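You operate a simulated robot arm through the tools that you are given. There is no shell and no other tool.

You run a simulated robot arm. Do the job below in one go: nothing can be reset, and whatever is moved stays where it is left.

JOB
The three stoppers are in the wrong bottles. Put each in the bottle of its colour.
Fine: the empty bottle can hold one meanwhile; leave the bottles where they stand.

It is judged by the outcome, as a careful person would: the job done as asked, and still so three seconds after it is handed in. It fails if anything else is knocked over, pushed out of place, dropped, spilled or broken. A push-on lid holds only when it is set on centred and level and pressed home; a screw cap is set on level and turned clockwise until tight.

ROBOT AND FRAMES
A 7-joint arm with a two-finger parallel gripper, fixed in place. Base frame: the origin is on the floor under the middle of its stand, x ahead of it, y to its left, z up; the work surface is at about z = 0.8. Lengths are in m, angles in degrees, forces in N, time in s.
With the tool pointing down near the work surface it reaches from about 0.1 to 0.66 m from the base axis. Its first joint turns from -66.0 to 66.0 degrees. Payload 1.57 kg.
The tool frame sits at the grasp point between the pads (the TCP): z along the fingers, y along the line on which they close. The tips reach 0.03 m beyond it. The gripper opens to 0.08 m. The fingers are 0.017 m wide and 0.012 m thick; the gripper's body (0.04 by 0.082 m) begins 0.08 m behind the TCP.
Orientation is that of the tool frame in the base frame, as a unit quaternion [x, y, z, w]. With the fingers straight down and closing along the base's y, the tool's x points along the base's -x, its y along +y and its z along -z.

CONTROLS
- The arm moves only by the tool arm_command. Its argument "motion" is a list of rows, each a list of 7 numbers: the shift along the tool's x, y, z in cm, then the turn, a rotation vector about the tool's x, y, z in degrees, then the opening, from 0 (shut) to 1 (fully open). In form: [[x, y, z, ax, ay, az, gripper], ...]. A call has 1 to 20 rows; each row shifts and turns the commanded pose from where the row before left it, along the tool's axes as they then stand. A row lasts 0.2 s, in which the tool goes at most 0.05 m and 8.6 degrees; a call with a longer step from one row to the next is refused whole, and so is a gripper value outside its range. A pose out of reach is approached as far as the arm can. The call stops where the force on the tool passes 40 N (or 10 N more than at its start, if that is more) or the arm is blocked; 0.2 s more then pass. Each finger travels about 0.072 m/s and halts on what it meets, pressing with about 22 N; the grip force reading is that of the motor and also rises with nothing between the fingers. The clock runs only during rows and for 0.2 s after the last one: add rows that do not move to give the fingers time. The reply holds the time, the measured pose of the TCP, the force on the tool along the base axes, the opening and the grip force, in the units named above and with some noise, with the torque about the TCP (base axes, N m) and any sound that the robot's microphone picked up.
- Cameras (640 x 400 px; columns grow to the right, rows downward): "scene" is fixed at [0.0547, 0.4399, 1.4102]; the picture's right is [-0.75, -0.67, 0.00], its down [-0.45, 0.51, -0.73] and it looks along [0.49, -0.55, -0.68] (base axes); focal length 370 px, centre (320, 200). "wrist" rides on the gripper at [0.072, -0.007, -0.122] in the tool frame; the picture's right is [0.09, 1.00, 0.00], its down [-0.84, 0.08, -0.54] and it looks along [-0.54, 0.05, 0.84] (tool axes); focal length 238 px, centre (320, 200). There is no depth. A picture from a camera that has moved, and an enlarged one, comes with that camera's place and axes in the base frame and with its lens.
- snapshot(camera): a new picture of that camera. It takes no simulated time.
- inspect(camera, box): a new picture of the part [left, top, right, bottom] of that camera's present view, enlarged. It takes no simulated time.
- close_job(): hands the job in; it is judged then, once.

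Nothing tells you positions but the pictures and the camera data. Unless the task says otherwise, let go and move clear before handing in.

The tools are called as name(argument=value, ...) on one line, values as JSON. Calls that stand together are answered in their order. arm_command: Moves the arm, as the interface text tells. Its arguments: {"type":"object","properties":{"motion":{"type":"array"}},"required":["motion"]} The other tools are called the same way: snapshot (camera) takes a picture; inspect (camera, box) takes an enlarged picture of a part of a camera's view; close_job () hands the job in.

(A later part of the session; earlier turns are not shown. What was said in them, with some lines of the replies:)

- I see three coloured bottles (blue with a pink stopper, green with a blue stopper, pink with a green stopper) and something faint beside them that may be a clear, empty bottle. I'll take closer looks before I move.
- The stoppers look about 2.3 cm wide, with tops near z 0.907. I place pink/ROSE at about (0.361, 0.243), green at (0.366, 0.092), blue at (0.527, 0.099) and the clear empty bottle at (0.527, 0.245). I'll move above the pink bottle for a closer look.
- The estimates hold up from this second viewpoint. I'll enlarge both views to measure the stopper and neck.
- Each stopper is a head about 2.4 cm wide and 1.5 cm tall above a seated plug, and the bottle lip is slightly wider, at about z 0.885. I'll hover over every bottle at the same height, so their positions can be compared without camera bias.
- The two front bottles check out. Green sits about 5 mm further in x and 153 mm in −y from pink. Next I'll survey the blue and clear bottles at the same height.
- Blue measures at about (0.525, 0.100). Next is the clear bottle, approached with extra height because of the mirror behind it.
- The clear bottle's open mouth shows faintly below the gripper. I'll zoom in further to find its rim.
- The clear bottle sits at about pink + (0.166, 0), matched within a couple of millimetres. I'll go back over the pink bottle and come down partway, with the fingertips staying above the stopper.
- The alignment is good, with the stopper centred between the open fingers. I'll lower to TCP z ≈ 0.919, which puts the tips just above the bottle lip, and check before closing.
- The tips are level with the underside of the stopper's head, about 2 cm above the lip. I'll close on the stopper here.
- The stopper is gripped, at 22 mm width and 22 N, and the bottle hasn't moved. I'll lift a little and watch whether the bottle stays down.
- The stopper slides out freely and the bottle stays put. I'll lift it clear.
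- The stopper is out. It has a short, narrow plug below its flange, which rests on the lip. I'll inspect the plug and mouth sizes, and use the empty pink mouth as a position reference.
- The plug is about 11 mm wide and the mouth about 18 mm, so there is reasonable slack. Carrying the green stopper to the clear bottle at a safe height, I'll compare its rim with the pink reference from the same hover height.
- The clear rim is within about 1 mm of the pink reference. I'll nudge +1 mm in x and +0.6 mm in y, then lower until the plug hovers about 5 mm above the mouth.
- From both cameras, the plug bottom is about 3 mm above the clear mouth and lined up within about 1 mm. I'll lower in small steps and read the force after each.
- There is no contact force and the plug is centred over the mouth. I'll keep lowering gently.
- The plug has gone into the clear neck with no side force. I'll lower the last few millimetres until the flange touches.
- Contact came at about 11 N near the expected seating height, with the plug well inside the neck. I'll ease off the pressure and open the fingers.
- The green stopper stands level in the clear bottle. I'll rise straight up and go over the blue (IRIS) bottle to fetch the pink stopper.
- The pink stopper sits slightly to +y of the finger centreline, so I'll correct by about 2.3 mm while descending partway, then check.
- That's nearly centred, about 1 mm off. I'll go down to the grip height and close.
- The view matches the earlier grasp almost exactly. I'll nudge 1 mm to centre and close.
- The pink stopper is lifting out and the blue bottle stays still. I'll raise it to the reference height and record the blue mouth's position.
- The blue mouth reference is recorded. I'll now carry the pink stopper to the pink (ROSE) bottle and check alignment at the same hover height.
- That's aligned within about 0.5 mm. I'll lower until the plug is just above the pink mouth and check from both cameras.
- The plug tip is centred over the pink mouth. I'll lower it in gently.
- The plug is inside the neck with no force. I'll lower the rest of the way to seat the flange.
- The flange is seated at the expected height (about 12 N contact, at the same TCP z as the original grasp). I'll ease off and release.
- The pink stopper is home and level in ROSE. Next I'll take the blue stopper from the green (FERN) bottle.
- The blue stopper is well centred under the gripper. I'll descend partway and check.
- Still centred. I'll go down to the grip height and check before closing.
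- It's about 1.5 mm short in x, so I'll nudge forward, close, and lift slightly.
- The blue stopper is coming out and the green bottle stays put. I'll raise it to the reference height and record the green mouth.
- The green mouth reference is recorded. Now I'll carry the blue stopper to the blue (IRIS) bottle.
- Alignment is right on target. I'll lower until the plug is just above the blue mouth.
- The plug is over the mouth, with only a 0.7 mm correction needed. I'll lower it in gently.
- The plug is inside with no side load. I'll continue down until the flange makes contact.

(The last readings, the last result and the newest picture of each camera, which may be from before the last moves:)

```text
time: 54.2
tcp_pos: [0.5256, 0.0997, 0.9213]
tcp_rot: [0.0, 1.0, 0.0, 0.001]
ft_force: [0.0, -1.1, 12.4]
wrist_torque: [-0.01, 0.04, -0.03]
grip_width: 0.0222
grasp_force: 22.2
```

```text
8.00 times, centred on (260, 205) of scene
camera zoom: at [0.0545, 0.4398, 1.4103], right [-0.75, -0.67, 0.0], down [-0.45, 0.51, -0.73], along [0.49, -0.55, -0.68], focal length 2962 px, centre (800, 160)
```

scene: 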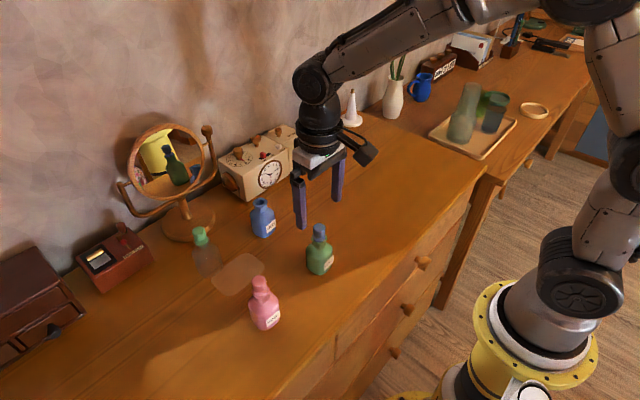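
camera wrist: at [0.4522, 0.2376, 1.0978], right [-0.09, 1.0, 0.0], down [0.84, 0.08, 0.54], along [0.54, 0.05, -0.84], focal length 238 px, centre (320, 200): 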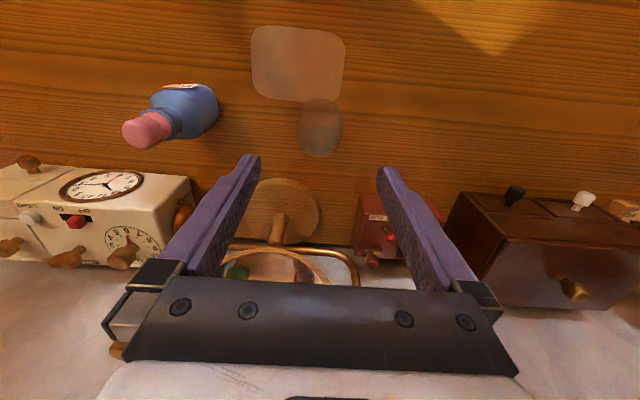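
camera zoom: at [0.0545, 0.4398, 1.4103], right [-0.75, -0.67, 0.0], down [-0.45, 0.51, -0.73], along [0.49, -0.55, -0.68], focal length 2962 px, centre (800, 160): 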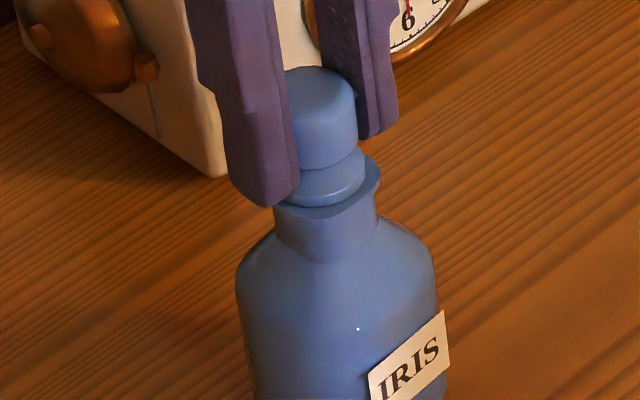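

The flange is seated, with a vertical contact of about 12 N and no tilt. I'll ease off and release.

arm_command(motion=[[0, 0, -0.18, 0, 0, 0, 0], [0, 0, 0, 0, 0, 0, 0]])

arm_command(motion=[[0, 0, 0, 0, 0, 0, 0.35], [0, 0, 0, 0, 0, 0, 0.5], [0, 0, 0, 0, 0, 0, 0.7], [0, 0, 0, 0, 0, 0, 0.85], [0, 0, 0, 0, 0, 0, 0.9]])

inspect(camera="scene", box=[235, 180, 295, 240])

inspect(camera="wrist", box=[220, 90, 420, 215])

```text
time: 54.8
tcp_pos: [0.523, 0.0998, 0.9214]
tcp_rot: [-0.001, 1.0, 0.0, 0.0]
ft_force: [2.4, -0.1, 6.6]
wrist_torque: [-0.02, -0.19, -0.01]
grip_width: 0.0222
grasp_force: 22.4
```

```text
time: 56.0
tcp_pos: [0.524, 0.1, 0.9216]
tcp_rot: [0.001, 1.0, -0.001, -0.001]
ft_force: [-0.4, 0.2, 0.4]
wrist_torque: [0.04, 0.0, 0.01]
grip_width: 0.0725
grasp_force: 0.0
```

```text
6.67 times, centred on (265, 210) of scene
camera zoom: at [0.0547, 0.4399, 1.4102], right [-0.75, -0.67, 0.0], down [-0.45, 0.51, -0.73], along [0.49, -0.55, -0.68], focal length 2469 px, centre (687, 133)
```

zoom: 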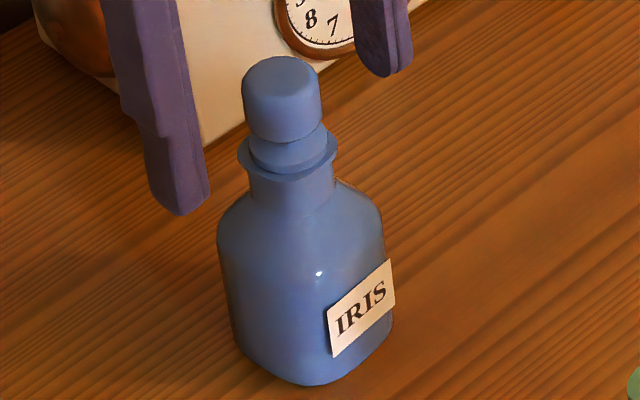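

```text
3.20 times, centred on (320, 152) of wrist
camera zoom: at [0.4516, 0.0936, 1.0448], right [-0.09, 1.0, 0.0], down [0.84, 0.08, 0.54], along [0.54, 0.05, -0.84], focal length 763 px, centre (320, 352)
```

zoom: 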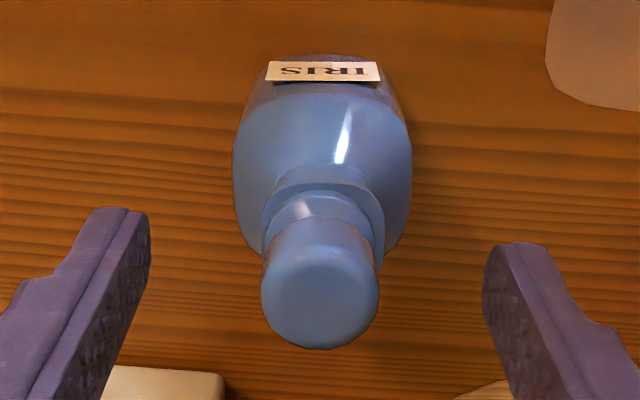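

The blue stopper is home and level in IRIS. Now I'll go back to the clear bottle to pick up the parked green stopper.

arm_command(motion=[[0, 0, -1, 0, 0, 0, 0.9], [0, 0, -2, 0, 0, 0, 1], [0, 0, -2, 0, 0, 0, 1], [0, 0, -1, 0, 0, 0, 1], [-0.25, 2.4, 0, 0, 0, 0, 1], [0, 2.42, 0, 0, 0, 0, 1], [0, 2.42, 0, 0, 0, 0, 1], [0, 2.42, 0, 0, 0, 0, 1], [0, 2.42, 0, 0, 0, 0, 1], [0, 2.42, 0, 0, 0, 0, 1], [0, 0, 1.2, 0, 0, 0, 1], [0, 0, 1.2, 0, 0, 0, 1], [0, 0, 1.2, 0, 0, 0, 1], [0, 0, 0, 0, 0, 0, 1]])

inspect(camera="wrist", box=[220, 90, 420, 215])

inspect(camera="scene", box=[150, 190, 250, 290])

```text
time: 59.0
tcp_pos: [0.5282, 0.2445, 0.9457]
tcp_rot: [0.0, 1.0, 0.0, 0.0]
ft_force: [0.0, -0.7, -0.3]
wrist_torque: [0.01, 0.01, -0.01]
grip_width: 0.08
grasp_force: 0.1
```

```text
3.20 times, centred on (320, 152) of wrist
camera zoom: at [0.4551, 0.2394, 1.0691], right [-0.09, 1.0, 0.0], down [0.84, 0.08, 0.54], along [0.54, 0.05, -0.84], focal length 763 px, centre (320, 352)
```

zoom: 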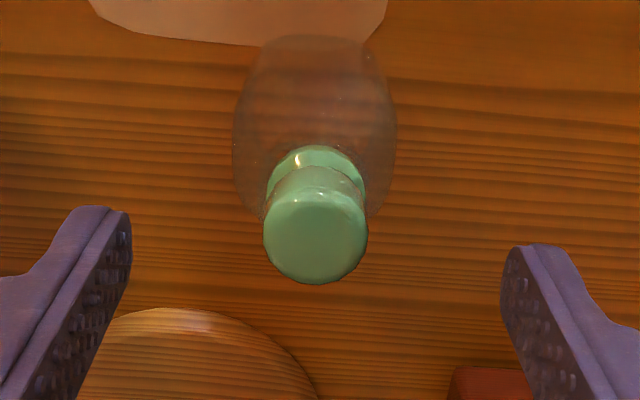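

```text
4.00 times, centred on (200, 240) of scene
camera zoom: at [0.0547, 0.4399, 1.4102], right [-0.75, -0.67, 0.0], down [-0.45, 0.51, -0.73], along [0.49, -0.55, -0.68], focal length 1481 px, centre (800, 40)
```

zoom: 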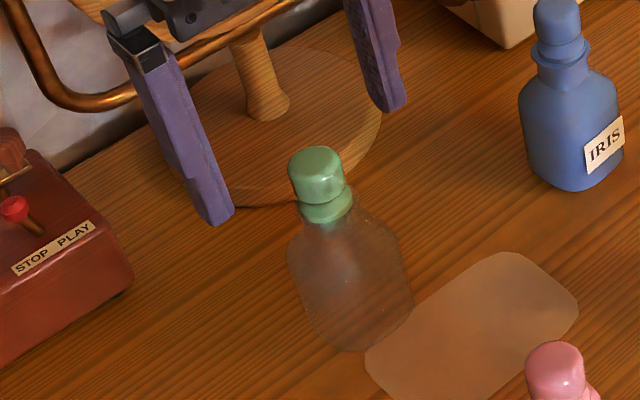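

The green stopper is about 1 mm off-centre. I'll correct that, go to the grip height and check.

arm_command(motion=[[0.06, -0.08, 0, 0, 0, 0, 1], [0, 0, 1.2, 0, 0, 0, 1], [0, 0, 1.25, 0, 0, 0, 1], [0, 0, 0, 0, 0, 0, 1]])

inspect(camera="wrist", box=[220, 90, 420, 215])

inspect(camera="scene", box=[150, 190, 250, 290])

```text
time: 60.0
tcp_pos: [0.5262, 0.2445, 0.9196]
tcp_rot: [0.0, 1.0, -0.001, 0.001]
ft_force: [0.1, -0.1, -0.4]
wrist_torque: [0.01, 0.0, 0.01]
grip_width: 0.0799
grasp_force: 0.1
```

```text
3.20 times, centred on (320, 152) of wrist
camera zoom: at [0.4532, 0.2379, 1.0431], right [-0.09, 1.0, 0.0], down [0.84, 0.08, 0.54], along [0.54, 0.05, -0.84], focal length 763 px, centre (320, 352)
```

zoom: 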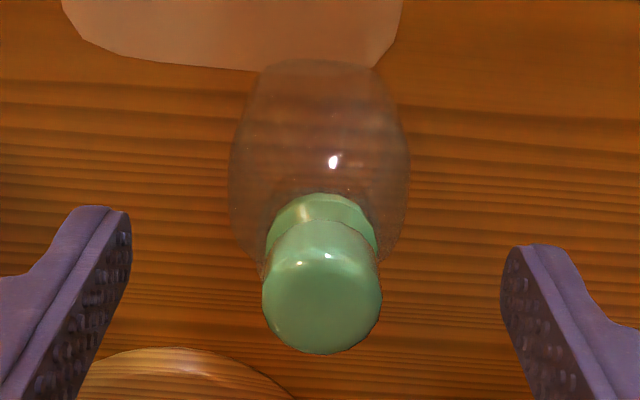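

```text
4.00 times, centred on (200, 240) of scene
camera zoom: at [0.0547, 0.4399, 1.4102], right [-0.75, -0.67, 0.0], down [-0.45, 0.51, -0.73], along [0.49, -0.55, -0.68], focal length 1481 px, centre (800, 40)
```

zoom: 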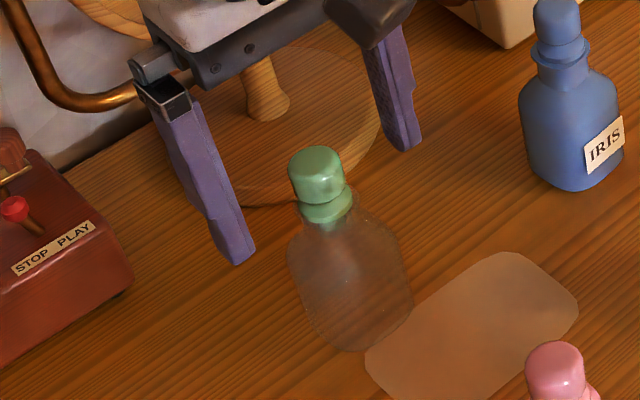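

The stopper is centred. I'll close on it and lift slightly.

arm_command(motion=[[0, 0, 0, 0, 0, 0, 0.6], [0, 0, 0, 0, 0, 0, 0.4], [0, 0, 0, 0, 0, 0, 0.2], [0, 0, 0, 0, 0, 0, 0], [0, 0, 0, 0, 0, 0, 0], [0, 0, 0, 0, 0, 0, 0]])

arm_command(motion=[[0, 0, -0.3, 0, 0, 0, 0], [0, 0, -0.3, 0, 0, 0, 0], [0, 0, -0.3, 0, 0, 0, 0]])

inspect(camera="scene", box=[150, 190, 250, 290])

inspect(camera="wrist", box=[220, 90, 420, 215])

```text
time: 61.4
tcp_pos: [0.5266, 0.2445, 0.9191]
tcp_rot: [0.0, 1.0, 0.0, 0.0]
ft_force: [-0.1, 0.6, -0.1]
wrist_torque: [0.01, -0.03, 0.0]
grip_width: 0.0221
grasp_force: 22.3
```

```text
time: 62.2
tcp_pos: [0.5281, 0.2447, 0.9294]
tcp_rot: [0.0, 1.0, 0.0, 0.0]
ft_force: [0.1, -0.1, 0.1]
wrist_torque: [0.02, 0.0, 0.0]
grip_width: 0.0219
grasp_force: 21.6
```

```text
4.00 times, centred on (200, 240) of scene
camera zoom: at [0.0547, 0.4399, 1.4102], right [-0.75, -0.67, 0.0], down [-0.45, 0.51, -0.73], along [0.49, -0.55, -0.68], focal length 1481 px, centre (800, 40)
```

zoom: 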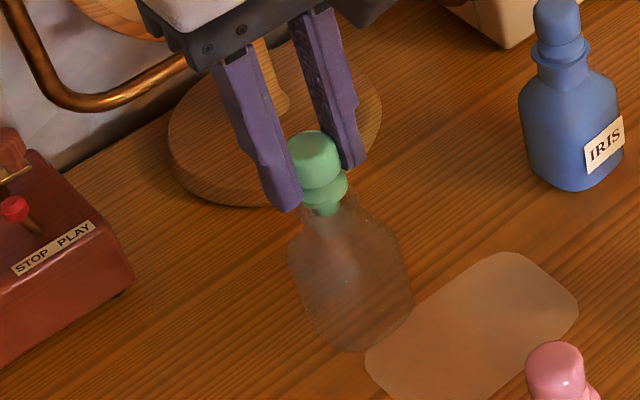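

```text
3.20 times, centred on (320, 152) of wrist
camera zoom: at [0.4536, 0.2381, 1.0533], right [-0.09, 1.0, 0.0], down [0.84, 0.08, 0.54], along [0.54, 0.05, -0.84], focal length 763 px, centre (320, 352)
```

zoom: 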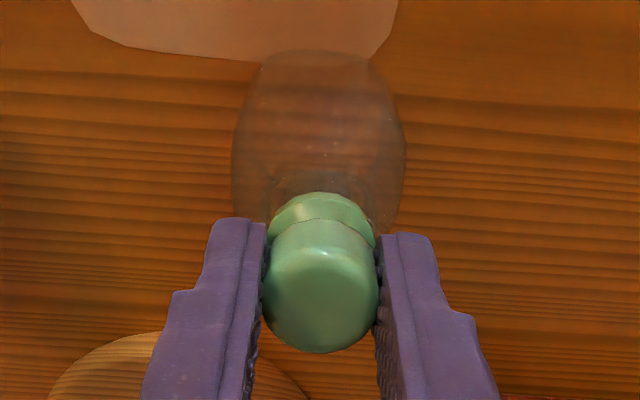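

The stopper is free and the clear bottle hasn't moved. I'll lift it and carry it to the green (FERN) bottle at a safe height.

arm_command(motion=[[0, 0, -1, 0, 0, 0, 0], [0, 0, -1.5, 0, 0, 0, 0], [0, 0, -2, 0, 0, 0, 0], [0, 0, -2, 0, 0, 0, 0], [0, 0, -1.6, 0, 0, 0, 0], [2.267, -2.184, 0, 0, 0, 0, 0], [2.267, -2.184, 0, 0, 0, 0, 0], [2.267, -2.184, 0, 0, 0, 0, 0], [2.267, -2.184, 0, 0, 0, 0, 0], [2.267, -2.184, 0, 0, 0, 0, 0], [2.267, -2.184, 0, 0, 0, 0, 0], [2.268, -2.186, 0, 0, 0, 0, 0], [0, 0, 1, 0, 0, 0, 0], [0, 0, 1, 0, 0, 0, 0], [0, 0, 0, 0, 0, 0, 0]])

inspect(camera="wrist", box=[290, 100, 350, 160])

snapshot(camera="scene")

```text
time: 65.4
tcp_pos: [0.3669, 0.0926, 0.9888]
tcp_rot: [0.001, 1.0, -0.001, 0.0]
ft_force: [0.5, 0.6, 0.3]
wrist_torque: [0.0, 0.02, 0.0]
grip_width: 0.022
grasp_force: 22.3
```

```text
6.67 times, centred on (320, 130) of wrist
camera zoom: at [0.2951, 0.0854, 1.1135], right [-0.09, 1.0, 0.0], down [0.84, 0.08, 0.54], along [0.54, 0.05, -0.84], focal length 1589 px, centre (320, 667)
```

zoom: 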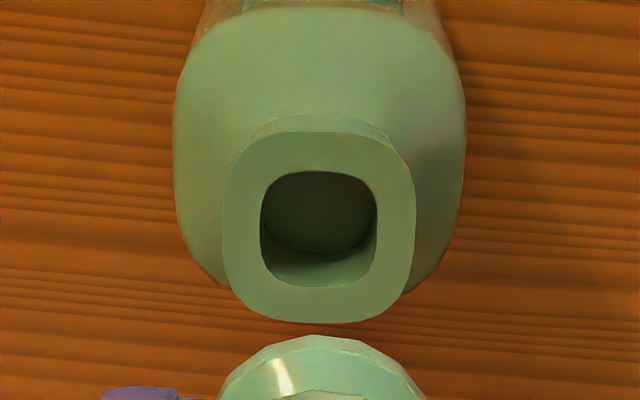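

```text
taken
```

scene: 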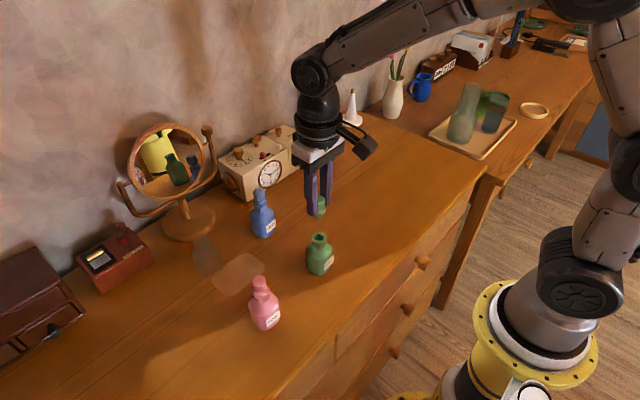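

The green mouth is lined up within about half a millimetre. I'll lower to just above it and check.

arm_command(motion=[[0.04, -0.03, 0, 0, 0, 0, 0], [0, 0, 1.5, 0, 0, 0, 0], [0, 0, 1.5, 0, 0, 0, 0], [0, 0, 1.5, 0, 0, 0, 0], [0, 0, 0.7, 0, 0, 0, 0], [0, 0, 0, 0, 0, 0, 0]])

inspect(camera="wrist", box=[280, 120, 360, 200])

inspect(camera="scene", box=[295, 215, 345, 265])

```text
time: 66.8
tcp_pos: [0.3658, 0.0912, 0.9383]
tcp_rot: [0.0, 1.0, 0.0, 0.0]
ft_force: [-0.1, 0.1, 0.4]
wrist_torque: [-0.04, 0.04, -0.03]
grip_width: 0.0221
grasp_force: 22.1
```

```text
5.00 times, centred on (320, 160) of wrist
camera zoom: at [0.2941, 0.0847, 1.0619], right [-0.09, 1.0, 0.0], down [0.84, 0.08, 0.54], along [0.54, 0.05, -0.84], focal length 1192 px, centre (320, 400)
```

zoom: 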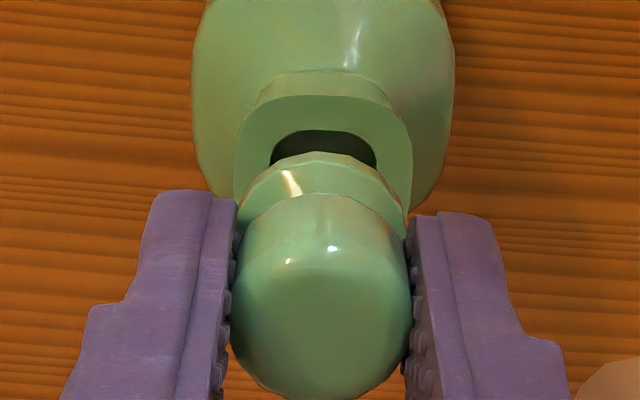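

```text
8.00 times, centred on (320, 240) of scene
camera zoom: at [0.0547, 0.4399, 1.4102], right [-0.75, -0.67, 0.0], down [-0.45, 0.51, -0.73], along [0.49, -0.55, -0.68], focal length 2962 px, centre (320, -120)
```

zoom: 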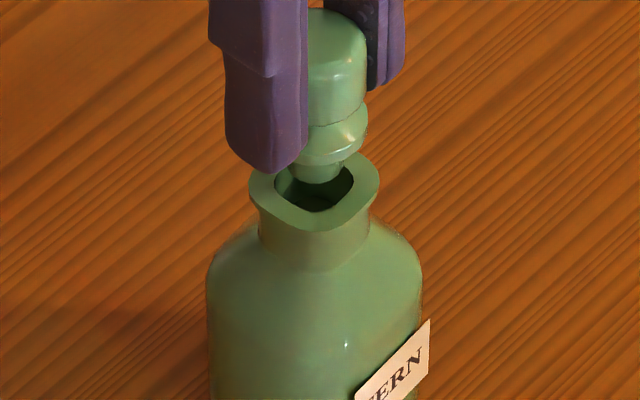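

It looks lined up. I'll lower a little further and check again as the plug enters.

arm_command(motion=[[0, 0.03, 0.3, 0, 0, 0, 0], [0, 0, 0.3, 0, 0, 0, 0]])

inspect(camera="scene", box=[295, 215, 345, 265])

inspect(camera="wrist", box=[280, 120, 360, 200])

```text
time: 67.4
tcp_pos: [0.3676, 0.092, 0.9322]
tcp_rot: [0.0, 1.0, 0.0, 0.0]
ft_force: [0.0, 0.3, -0.2]
wrist_torque: [-0.02, -0.03, -0.03]
grip_width: 0.0222
grasp_force: 21.9
```

```text
8.00 times, centred on (320, 240) of scene
camera zoom: at [0.0547, 0.4399, 1.4102], right [-0.75, -0.67, 0.0], down [-0.45, 0.51, -0.73], along [0.49, -0.55, -0.68], focal length 2962 px, centre (320, -120)
```

zoom: 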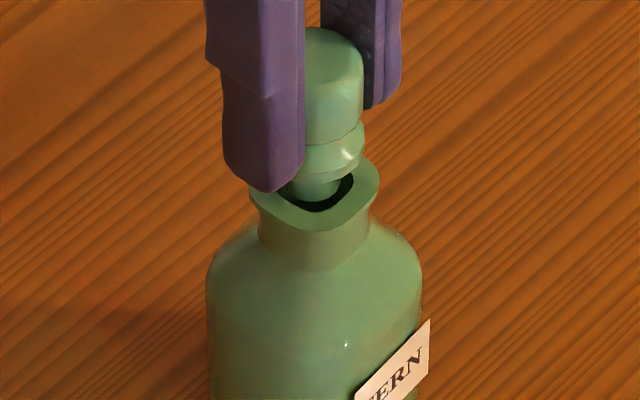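

```text
5.00 times, centred on (320, 160) of wrist
camera zoom: at [0.2943, 0.0854, 1.0559], right [-0.09, 1.0, 0.0], down [0.84, 0.08, 0.54], along [0.54, 0.05, -0.84], focal length 1192 px, centre (320, 400)
```

zoom: 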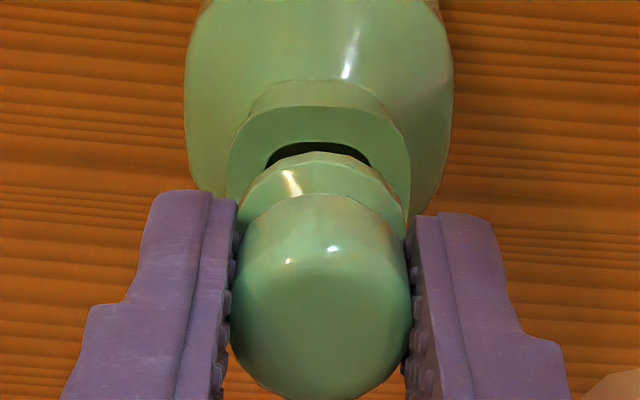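

The plug is entering the mouth with no force. I'll continue down gently to contact.

arm_command(motion=[[0, 0, 0.25, 0, 0, 0, 0], [0, 0, 0.25, 0, 0, 0, 0]])

arm_command(motion=[[0, 0, 0.2, 0, 0, 0, 0], [0, 0, 0.1, 0, 0, 0, 0], [0, 0, 0, 0, 0, 0, 0]])

arm_command(motion=[[0, 0, 0.2, 0, 0, 0, 0], [0, 0, 0, 0, 0, 0, 0]])

inspect(camera="scene", box=[295, 215, 345, 265])

```text
time: 68.0
tcp_pos: [0.3661, 0.0916, 0.9275]
tcp_rot: [0.0, 1.0, -0.001, 0.0]
ft_force: [0.6, 0.0, -0.5]
wrist_torque: [0.0, -0.02, -0.01]
grip_width: 0.022
grasp_force: 21.7
```

```text
time: 68.8
tcp_pos: [0.3683, 0.0911, 0.9256]
tcp_rot: [0.0, 1.0, 0.001, 0.0]
ft_force: [-0.4, -0.5, -0.8]
wrist_torque: [0.01, 0.02, 0.03]
grip_width: 0.0218
grasp_force: 22.2
```

```text
time: 69.4
tcp_pos: [0.3667, 0.0921, 0.9232]
tcp_rot: [0.0, 1.0, 0.0, 0.0]
ft_force: [0.3, -0.5, 0.2]
wrist_torque: [0.02, 0.05, -0.01]
grip_width: 0.0221
grasp_force: 22.5
```

```text
8.00 times, centred on (320, 240) of scene
camera zoom: at [0.0547, 0.4399, 1.4102], right [-0.75, -0.67, 0.0], down [-0.45, 0.51, -0.73], along [0.49, -0.55, -0.68], focal length 2962 px, centre (320, -120)
```

zoom: 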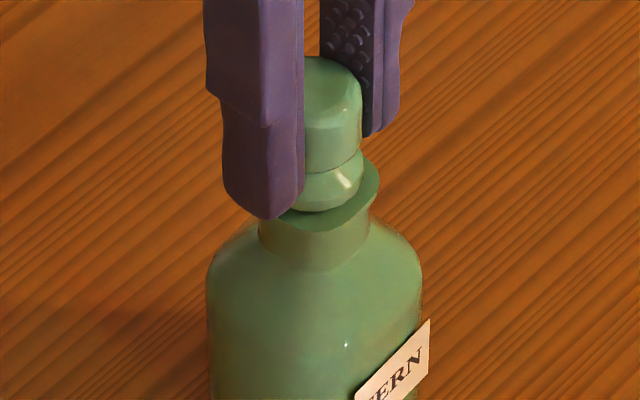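

There is no contact yet and only a few millimetres remain. I'll keep going down in small steps.

arm_command(motion=[[0, 0, 0.12, 0, 0, 0, 0], [0, 0, 0, 0, 0, 0, 0]])

arm_command(motion=[[0, 0, 0.12, 0, 0, 0, 0], [0, 0, 0, 0, 0, 0, 0]])

inspect(camera="scene", box=[295, 215, 345, 265])

```text
time: 70.0
tcp_pos: [0.366, 0.0912, 0.9223]
tcp_rot: [-0.001, 1.0, 0.0, 0.0]
ft_force: [-0.4, 0.1, 0.3]
wrist_torque: [-0.01, 0.03, 0.01]
grip_width: 0.0222
grasp_force: 21.6
```

```text
time: 70.6
tcp_pos: [0.3677, 0.0913, 0.9202]
tcp_rot: [0.0, 1.0, 0.0, 0.0]
ft_force: [0.5, -0.7, 0.9]
wrist_torque: [-0.03, 0.02, -0.01]
grip_width: 0.022
grasp_force: 22.1
```

```text
8.00 times, centred on (320, 240) of scene
camera zoom: at [0.0547, 0.4399, 1.4102], right [-0.75, -0.67, 0.0], down [-0.45, 0.51, -0.73], along [0.49, -0.55, -0.68], focal length 2962 px, centre (320, -120)
```

zoom: 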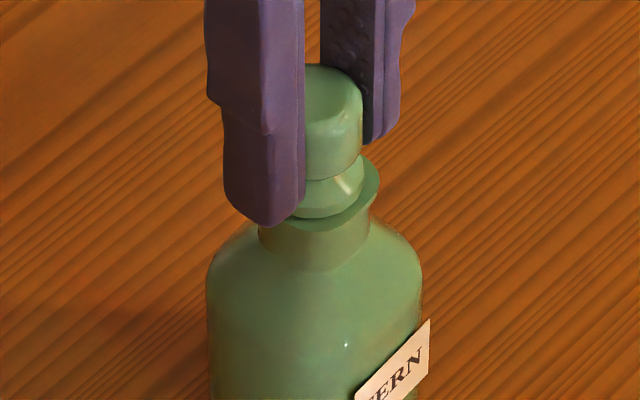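

arm_command(motion=[[0, 0, 0.12, 0, 0, 0, 0], [0, 0, 0, 0, 0, 0, 0]])

arm_command(motion=[[0, 0, 0.08, 0, 0, 0, 0], [0, 0, 0, 0, 0, 0, 0]])

```text
time: 71.2
tcp_pos: [0.3684, 0.0912, 0.9202]
tcp_rot: [-0.001, 1.0, 0.0, 0.0]
ft_force: [0.7, 0.5, 1.2]
wrist_torque: [0.0, 0.0, -0.01]
grip_width: 0.022
grasp_force: 22.1
```

```text
time: 71.8
tcp_pos: [0.3673, 0.0929, 0.9204]
tcp_rot: [0.0, 1.0, 0.0, 0.001]
ft_force: [-1.6, -0.8, 10.0]
wrist_torque: [-0.09, 0.16, 0.02]
grip_width: 0.0223
grasp_force: 21.5
```

The green stopper has made contact at 10 N, at the expected seating height. I'll ease off and release.

arm_command(motion=[[0, 0, -0.12, 0, 0, 0, 0], [0, 0, 0, 0, 0, 0, 0]])

arm_command(motion=[[0, 0, 0, 0, 0, 0, 0.35], [0, 0, 0, 0, 0, 0, 0.5], [0, 0, 0, 0, 0, 0, 0.7], [0, 0, 0, 0, 0, 0, 0.85], [0, 0, 0, 0, 0, 0, 0.9]])

inspect(camera="scene", box=[290, 215, 350, 285])

inspect(camera="wrist", box=[220, 90, 420, 215])

```text
time: 72.4
tcp_pos: [0.3669, 0.0926, 0.9206]
tcp_rot: [-0.001, 1.0, 0.001, 0.0]
ft_force: [1.1, 0.3, 0.3]
wrist_torque: [0.01, 0.05, -0.04]
grip_width: 0.022
grasp_force: 22.2
```

```text
time: 73.6
tcp_pos: [0.3676, 0.0904, 0.9209]
tcp_rot: [0.0, 1.0, -0.001, 0.0]
ft_force: [0.8, 0.5, -0.3]
wrist_torque: [0.02, -0.03, 0.0]
grip_width: 0.0721
grasp_force: 0.0
```

```text
5.71 times, centred on (320, 250) of scene
camera zoom: at [0.0547, 0.4399, 1.4102], right [-0.75, -0.67, 0.0], down [-0.45, 0.51, -0.73], along [0.49, -0.55, -0.68], focal length 2116 px, centre (320, -86)
```

zoom: 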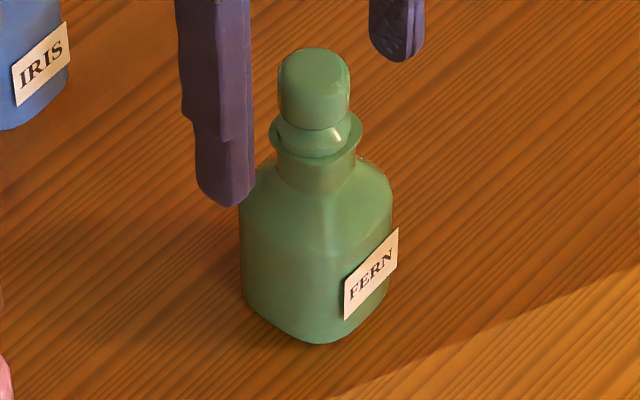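

```text
3.20 times, centred on (320, 152) of wrist
camera zoom: at [0.2947, 0.0856, 1.0437], right [-0.09, 1.0, 0.0], down [0.84, 0.08, 0.54], along [0.54, 0.05, -0.84], focal length 763 px, centre (320, 352)
```

zoom: 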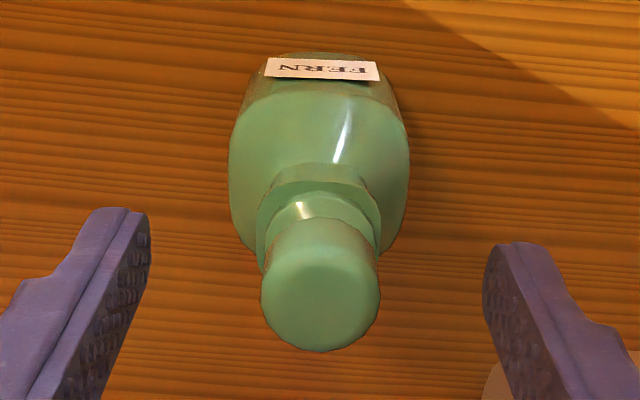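

FERN's green stopper sits at the same height in the picture as the original did, and it's level. I'll rise clear, move away, and do a final check of everything.

arm_command(motion=[[0, 0, -1, 0, 0, 0, 0.9], [0, 0, -2, 0, 0, 0, 1], [0, 0, -3, 0, 0, 0, 1], [0, 0, -4, 0, 0, 0, 1], [0, 0, -4, 0, 0, 0, 1], [0, 0, -4, 0, 0, 0, 1], [1, -2, 0, 0, 0, 0, 1], [1, -2, 0, 0, 0, 0, 1], [0, -2, 0, 0, 0, 0, 1], [0, -2, 0, 0, 0, 0, 1], [0, 0, 0, 0, 0, 0, 1]])

snapshot(camera="scene")

inspect(camera="scene", box=[160, 160, 360, 350])

inspect(camera="scene", box=[235, 265, 295, 335])

inspect(camera="scene", box=[235, 180, 295, 250])

```text
time: 76.0
tcp_pos: [0.3486, 0.0106, 1.1004]
tcp_rot: [0.0, 1.0, 0.0, 0.0]
ft_force: [0.5, -0.7, -0.2]
wrist_torque: [0.02, 0.01, -0.03]
grip_width: 0.08
grasp_force: 0.1
```

```text
taken
```

scene: 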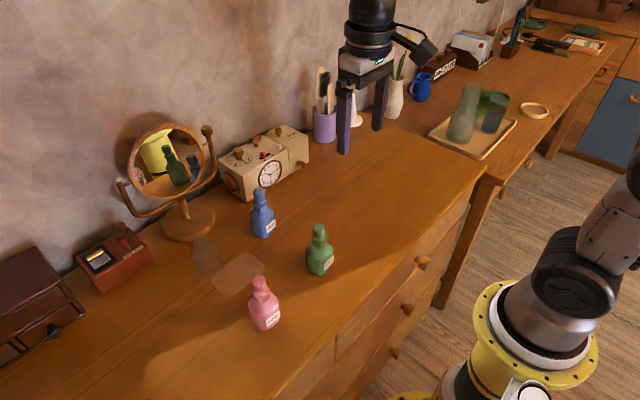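

```text
2.11 times, centred on (260, 255) of scene
camera zoom: at [0.0547, 0.4399, 1.4102], right [-0.75, -0.67, 0.0], down [-0.45, 0.51, -0.73], along [0.49, -0.55, -0.68], focal length 780 px, centre (446, 84)
```

zoom: 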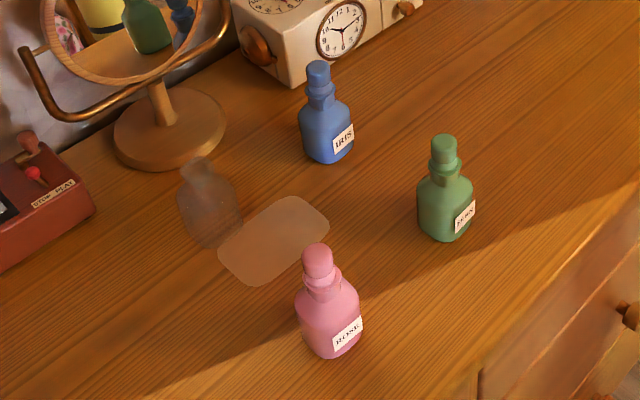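

```text
5.71 times, centred on (265, 300) of scene
camera zoom: at [0.0547, 0.4399, 1.4102], right [-0.75, -0.67, 0.0], down [-0.45, 0.51, -0.73], along [0.49, -0.55, -0.68], focal length 2116 px, centre (634, -371)
```

zoom: 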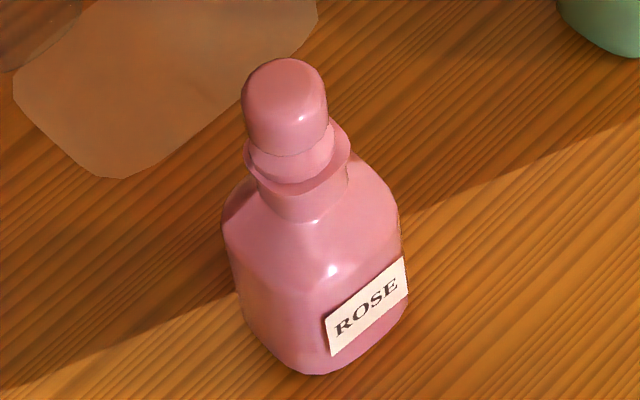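

```text
5.71 times, centred on (265, 215) of scene
camera zoom: at [0.0547, 0.4399, 1.4102], right [-0.75, -0.67, 0.0], down [-0.45, 0.51, -0.73], along [0.49, -0.55, -0.68], focal length 2116 px, centre (634, 114)
```

zoom: 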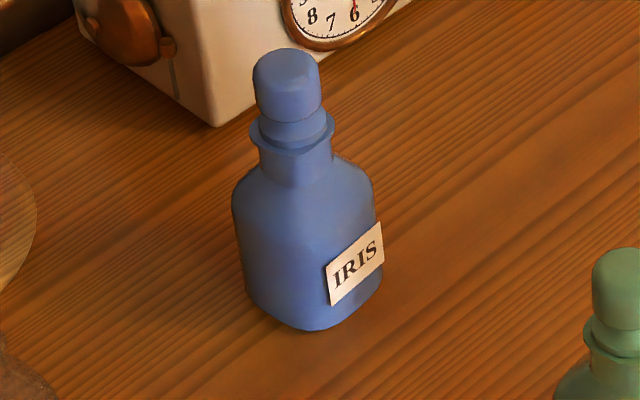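

All three colours match and the bottles haven't moved. ROSE's stopper looks 1–2 mm off-centre in its mouth, so I'll look closer before deciding whether to touch it.

inspect(camera="scene", box=[245, 270, 280, 305])

inspect(camera="scene", box=[303, 218, 338, 253])

snapshot(camera="wrist")

```text
11.43 times, centred on (262, 288) of scene
camera zoom: at [0.0547, 0.4399, 1.4102], right [-0.75, -0.67, 0.0], down [-0.45, 0.51, -0.73], along [0.49, -0.55, -0.68], focal length 4232 px, centre (977, -800)
```

zoom: 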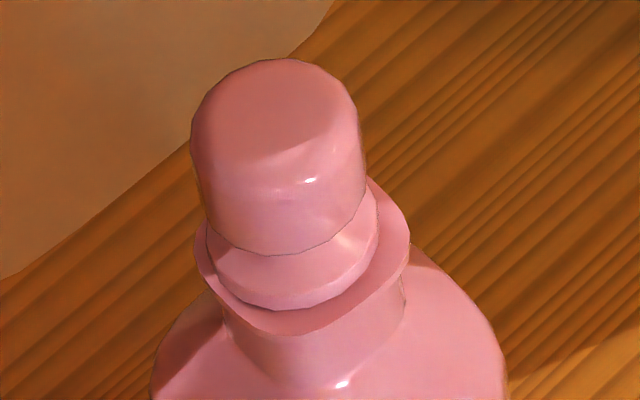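

```text
11.43 times, centred on (320, 236) of scene
camera zoom: at [0.0547, 0.4399, 1.4102], right [-0.75, -0.67, 0.0], down [-0.45, 0.51, -0.73], along [0.49, -0.55, -0.68], focal length 4232 px, centre (314, -206)
```

zoom: 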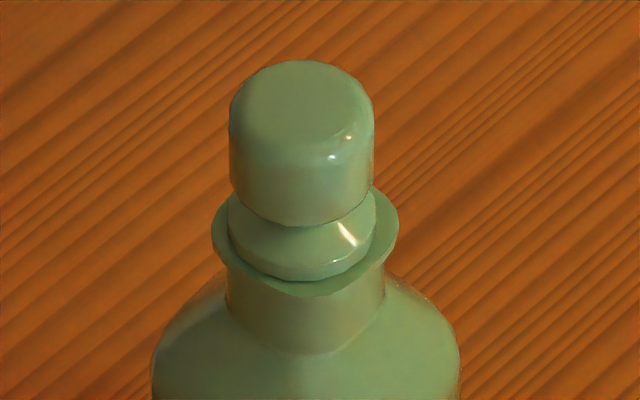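

```text
taken
camera wrist: at [0.2759, 0.0042, 1.2229], right [-0.09, 1.0, 0.0], down [0.84, 0.08, 0.54], along [0.54, 0.05, -0.84], focal length 238 px, centre (320, 200)
```

wrist: 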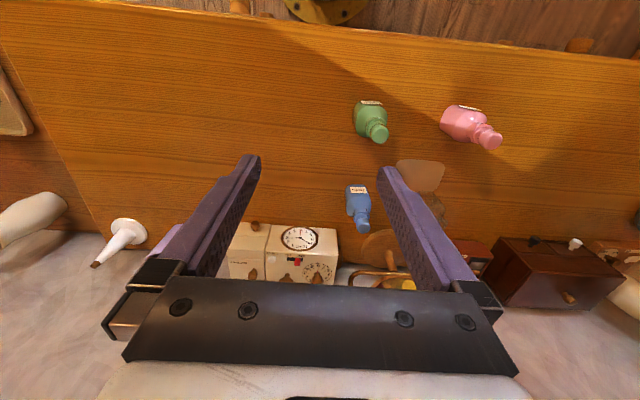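

Close up, all three stoppers are level with their flanges resting on the lips. ROSE's is only about 1.4 mm off-centre and has held steady since I placed it, so I'll leave it. The clear bottle is empty again, nothing else has moved and the arm is clear, so I'm handing in.

close_job()

```text
The job is handed in.
```

The three stoppers are now in the bottles of their own colour: pink in ROSE, blue in IRIS and green in FERN. All three sit level, with their flanges resting on the bottle lips.

- **Centring:** the pink stopper in ROSE is about 1.4 mm off-centre in its mouth. It held steady for over half a minute before hand-in, so I left it as it was.
- **Clear bottle:** it held the green stopper for a while and is empty again.
- **Everything else:** the final pictures show no bottle moved from its place and nothing else disturbed. The arm was clear of the bottles when I handed in.
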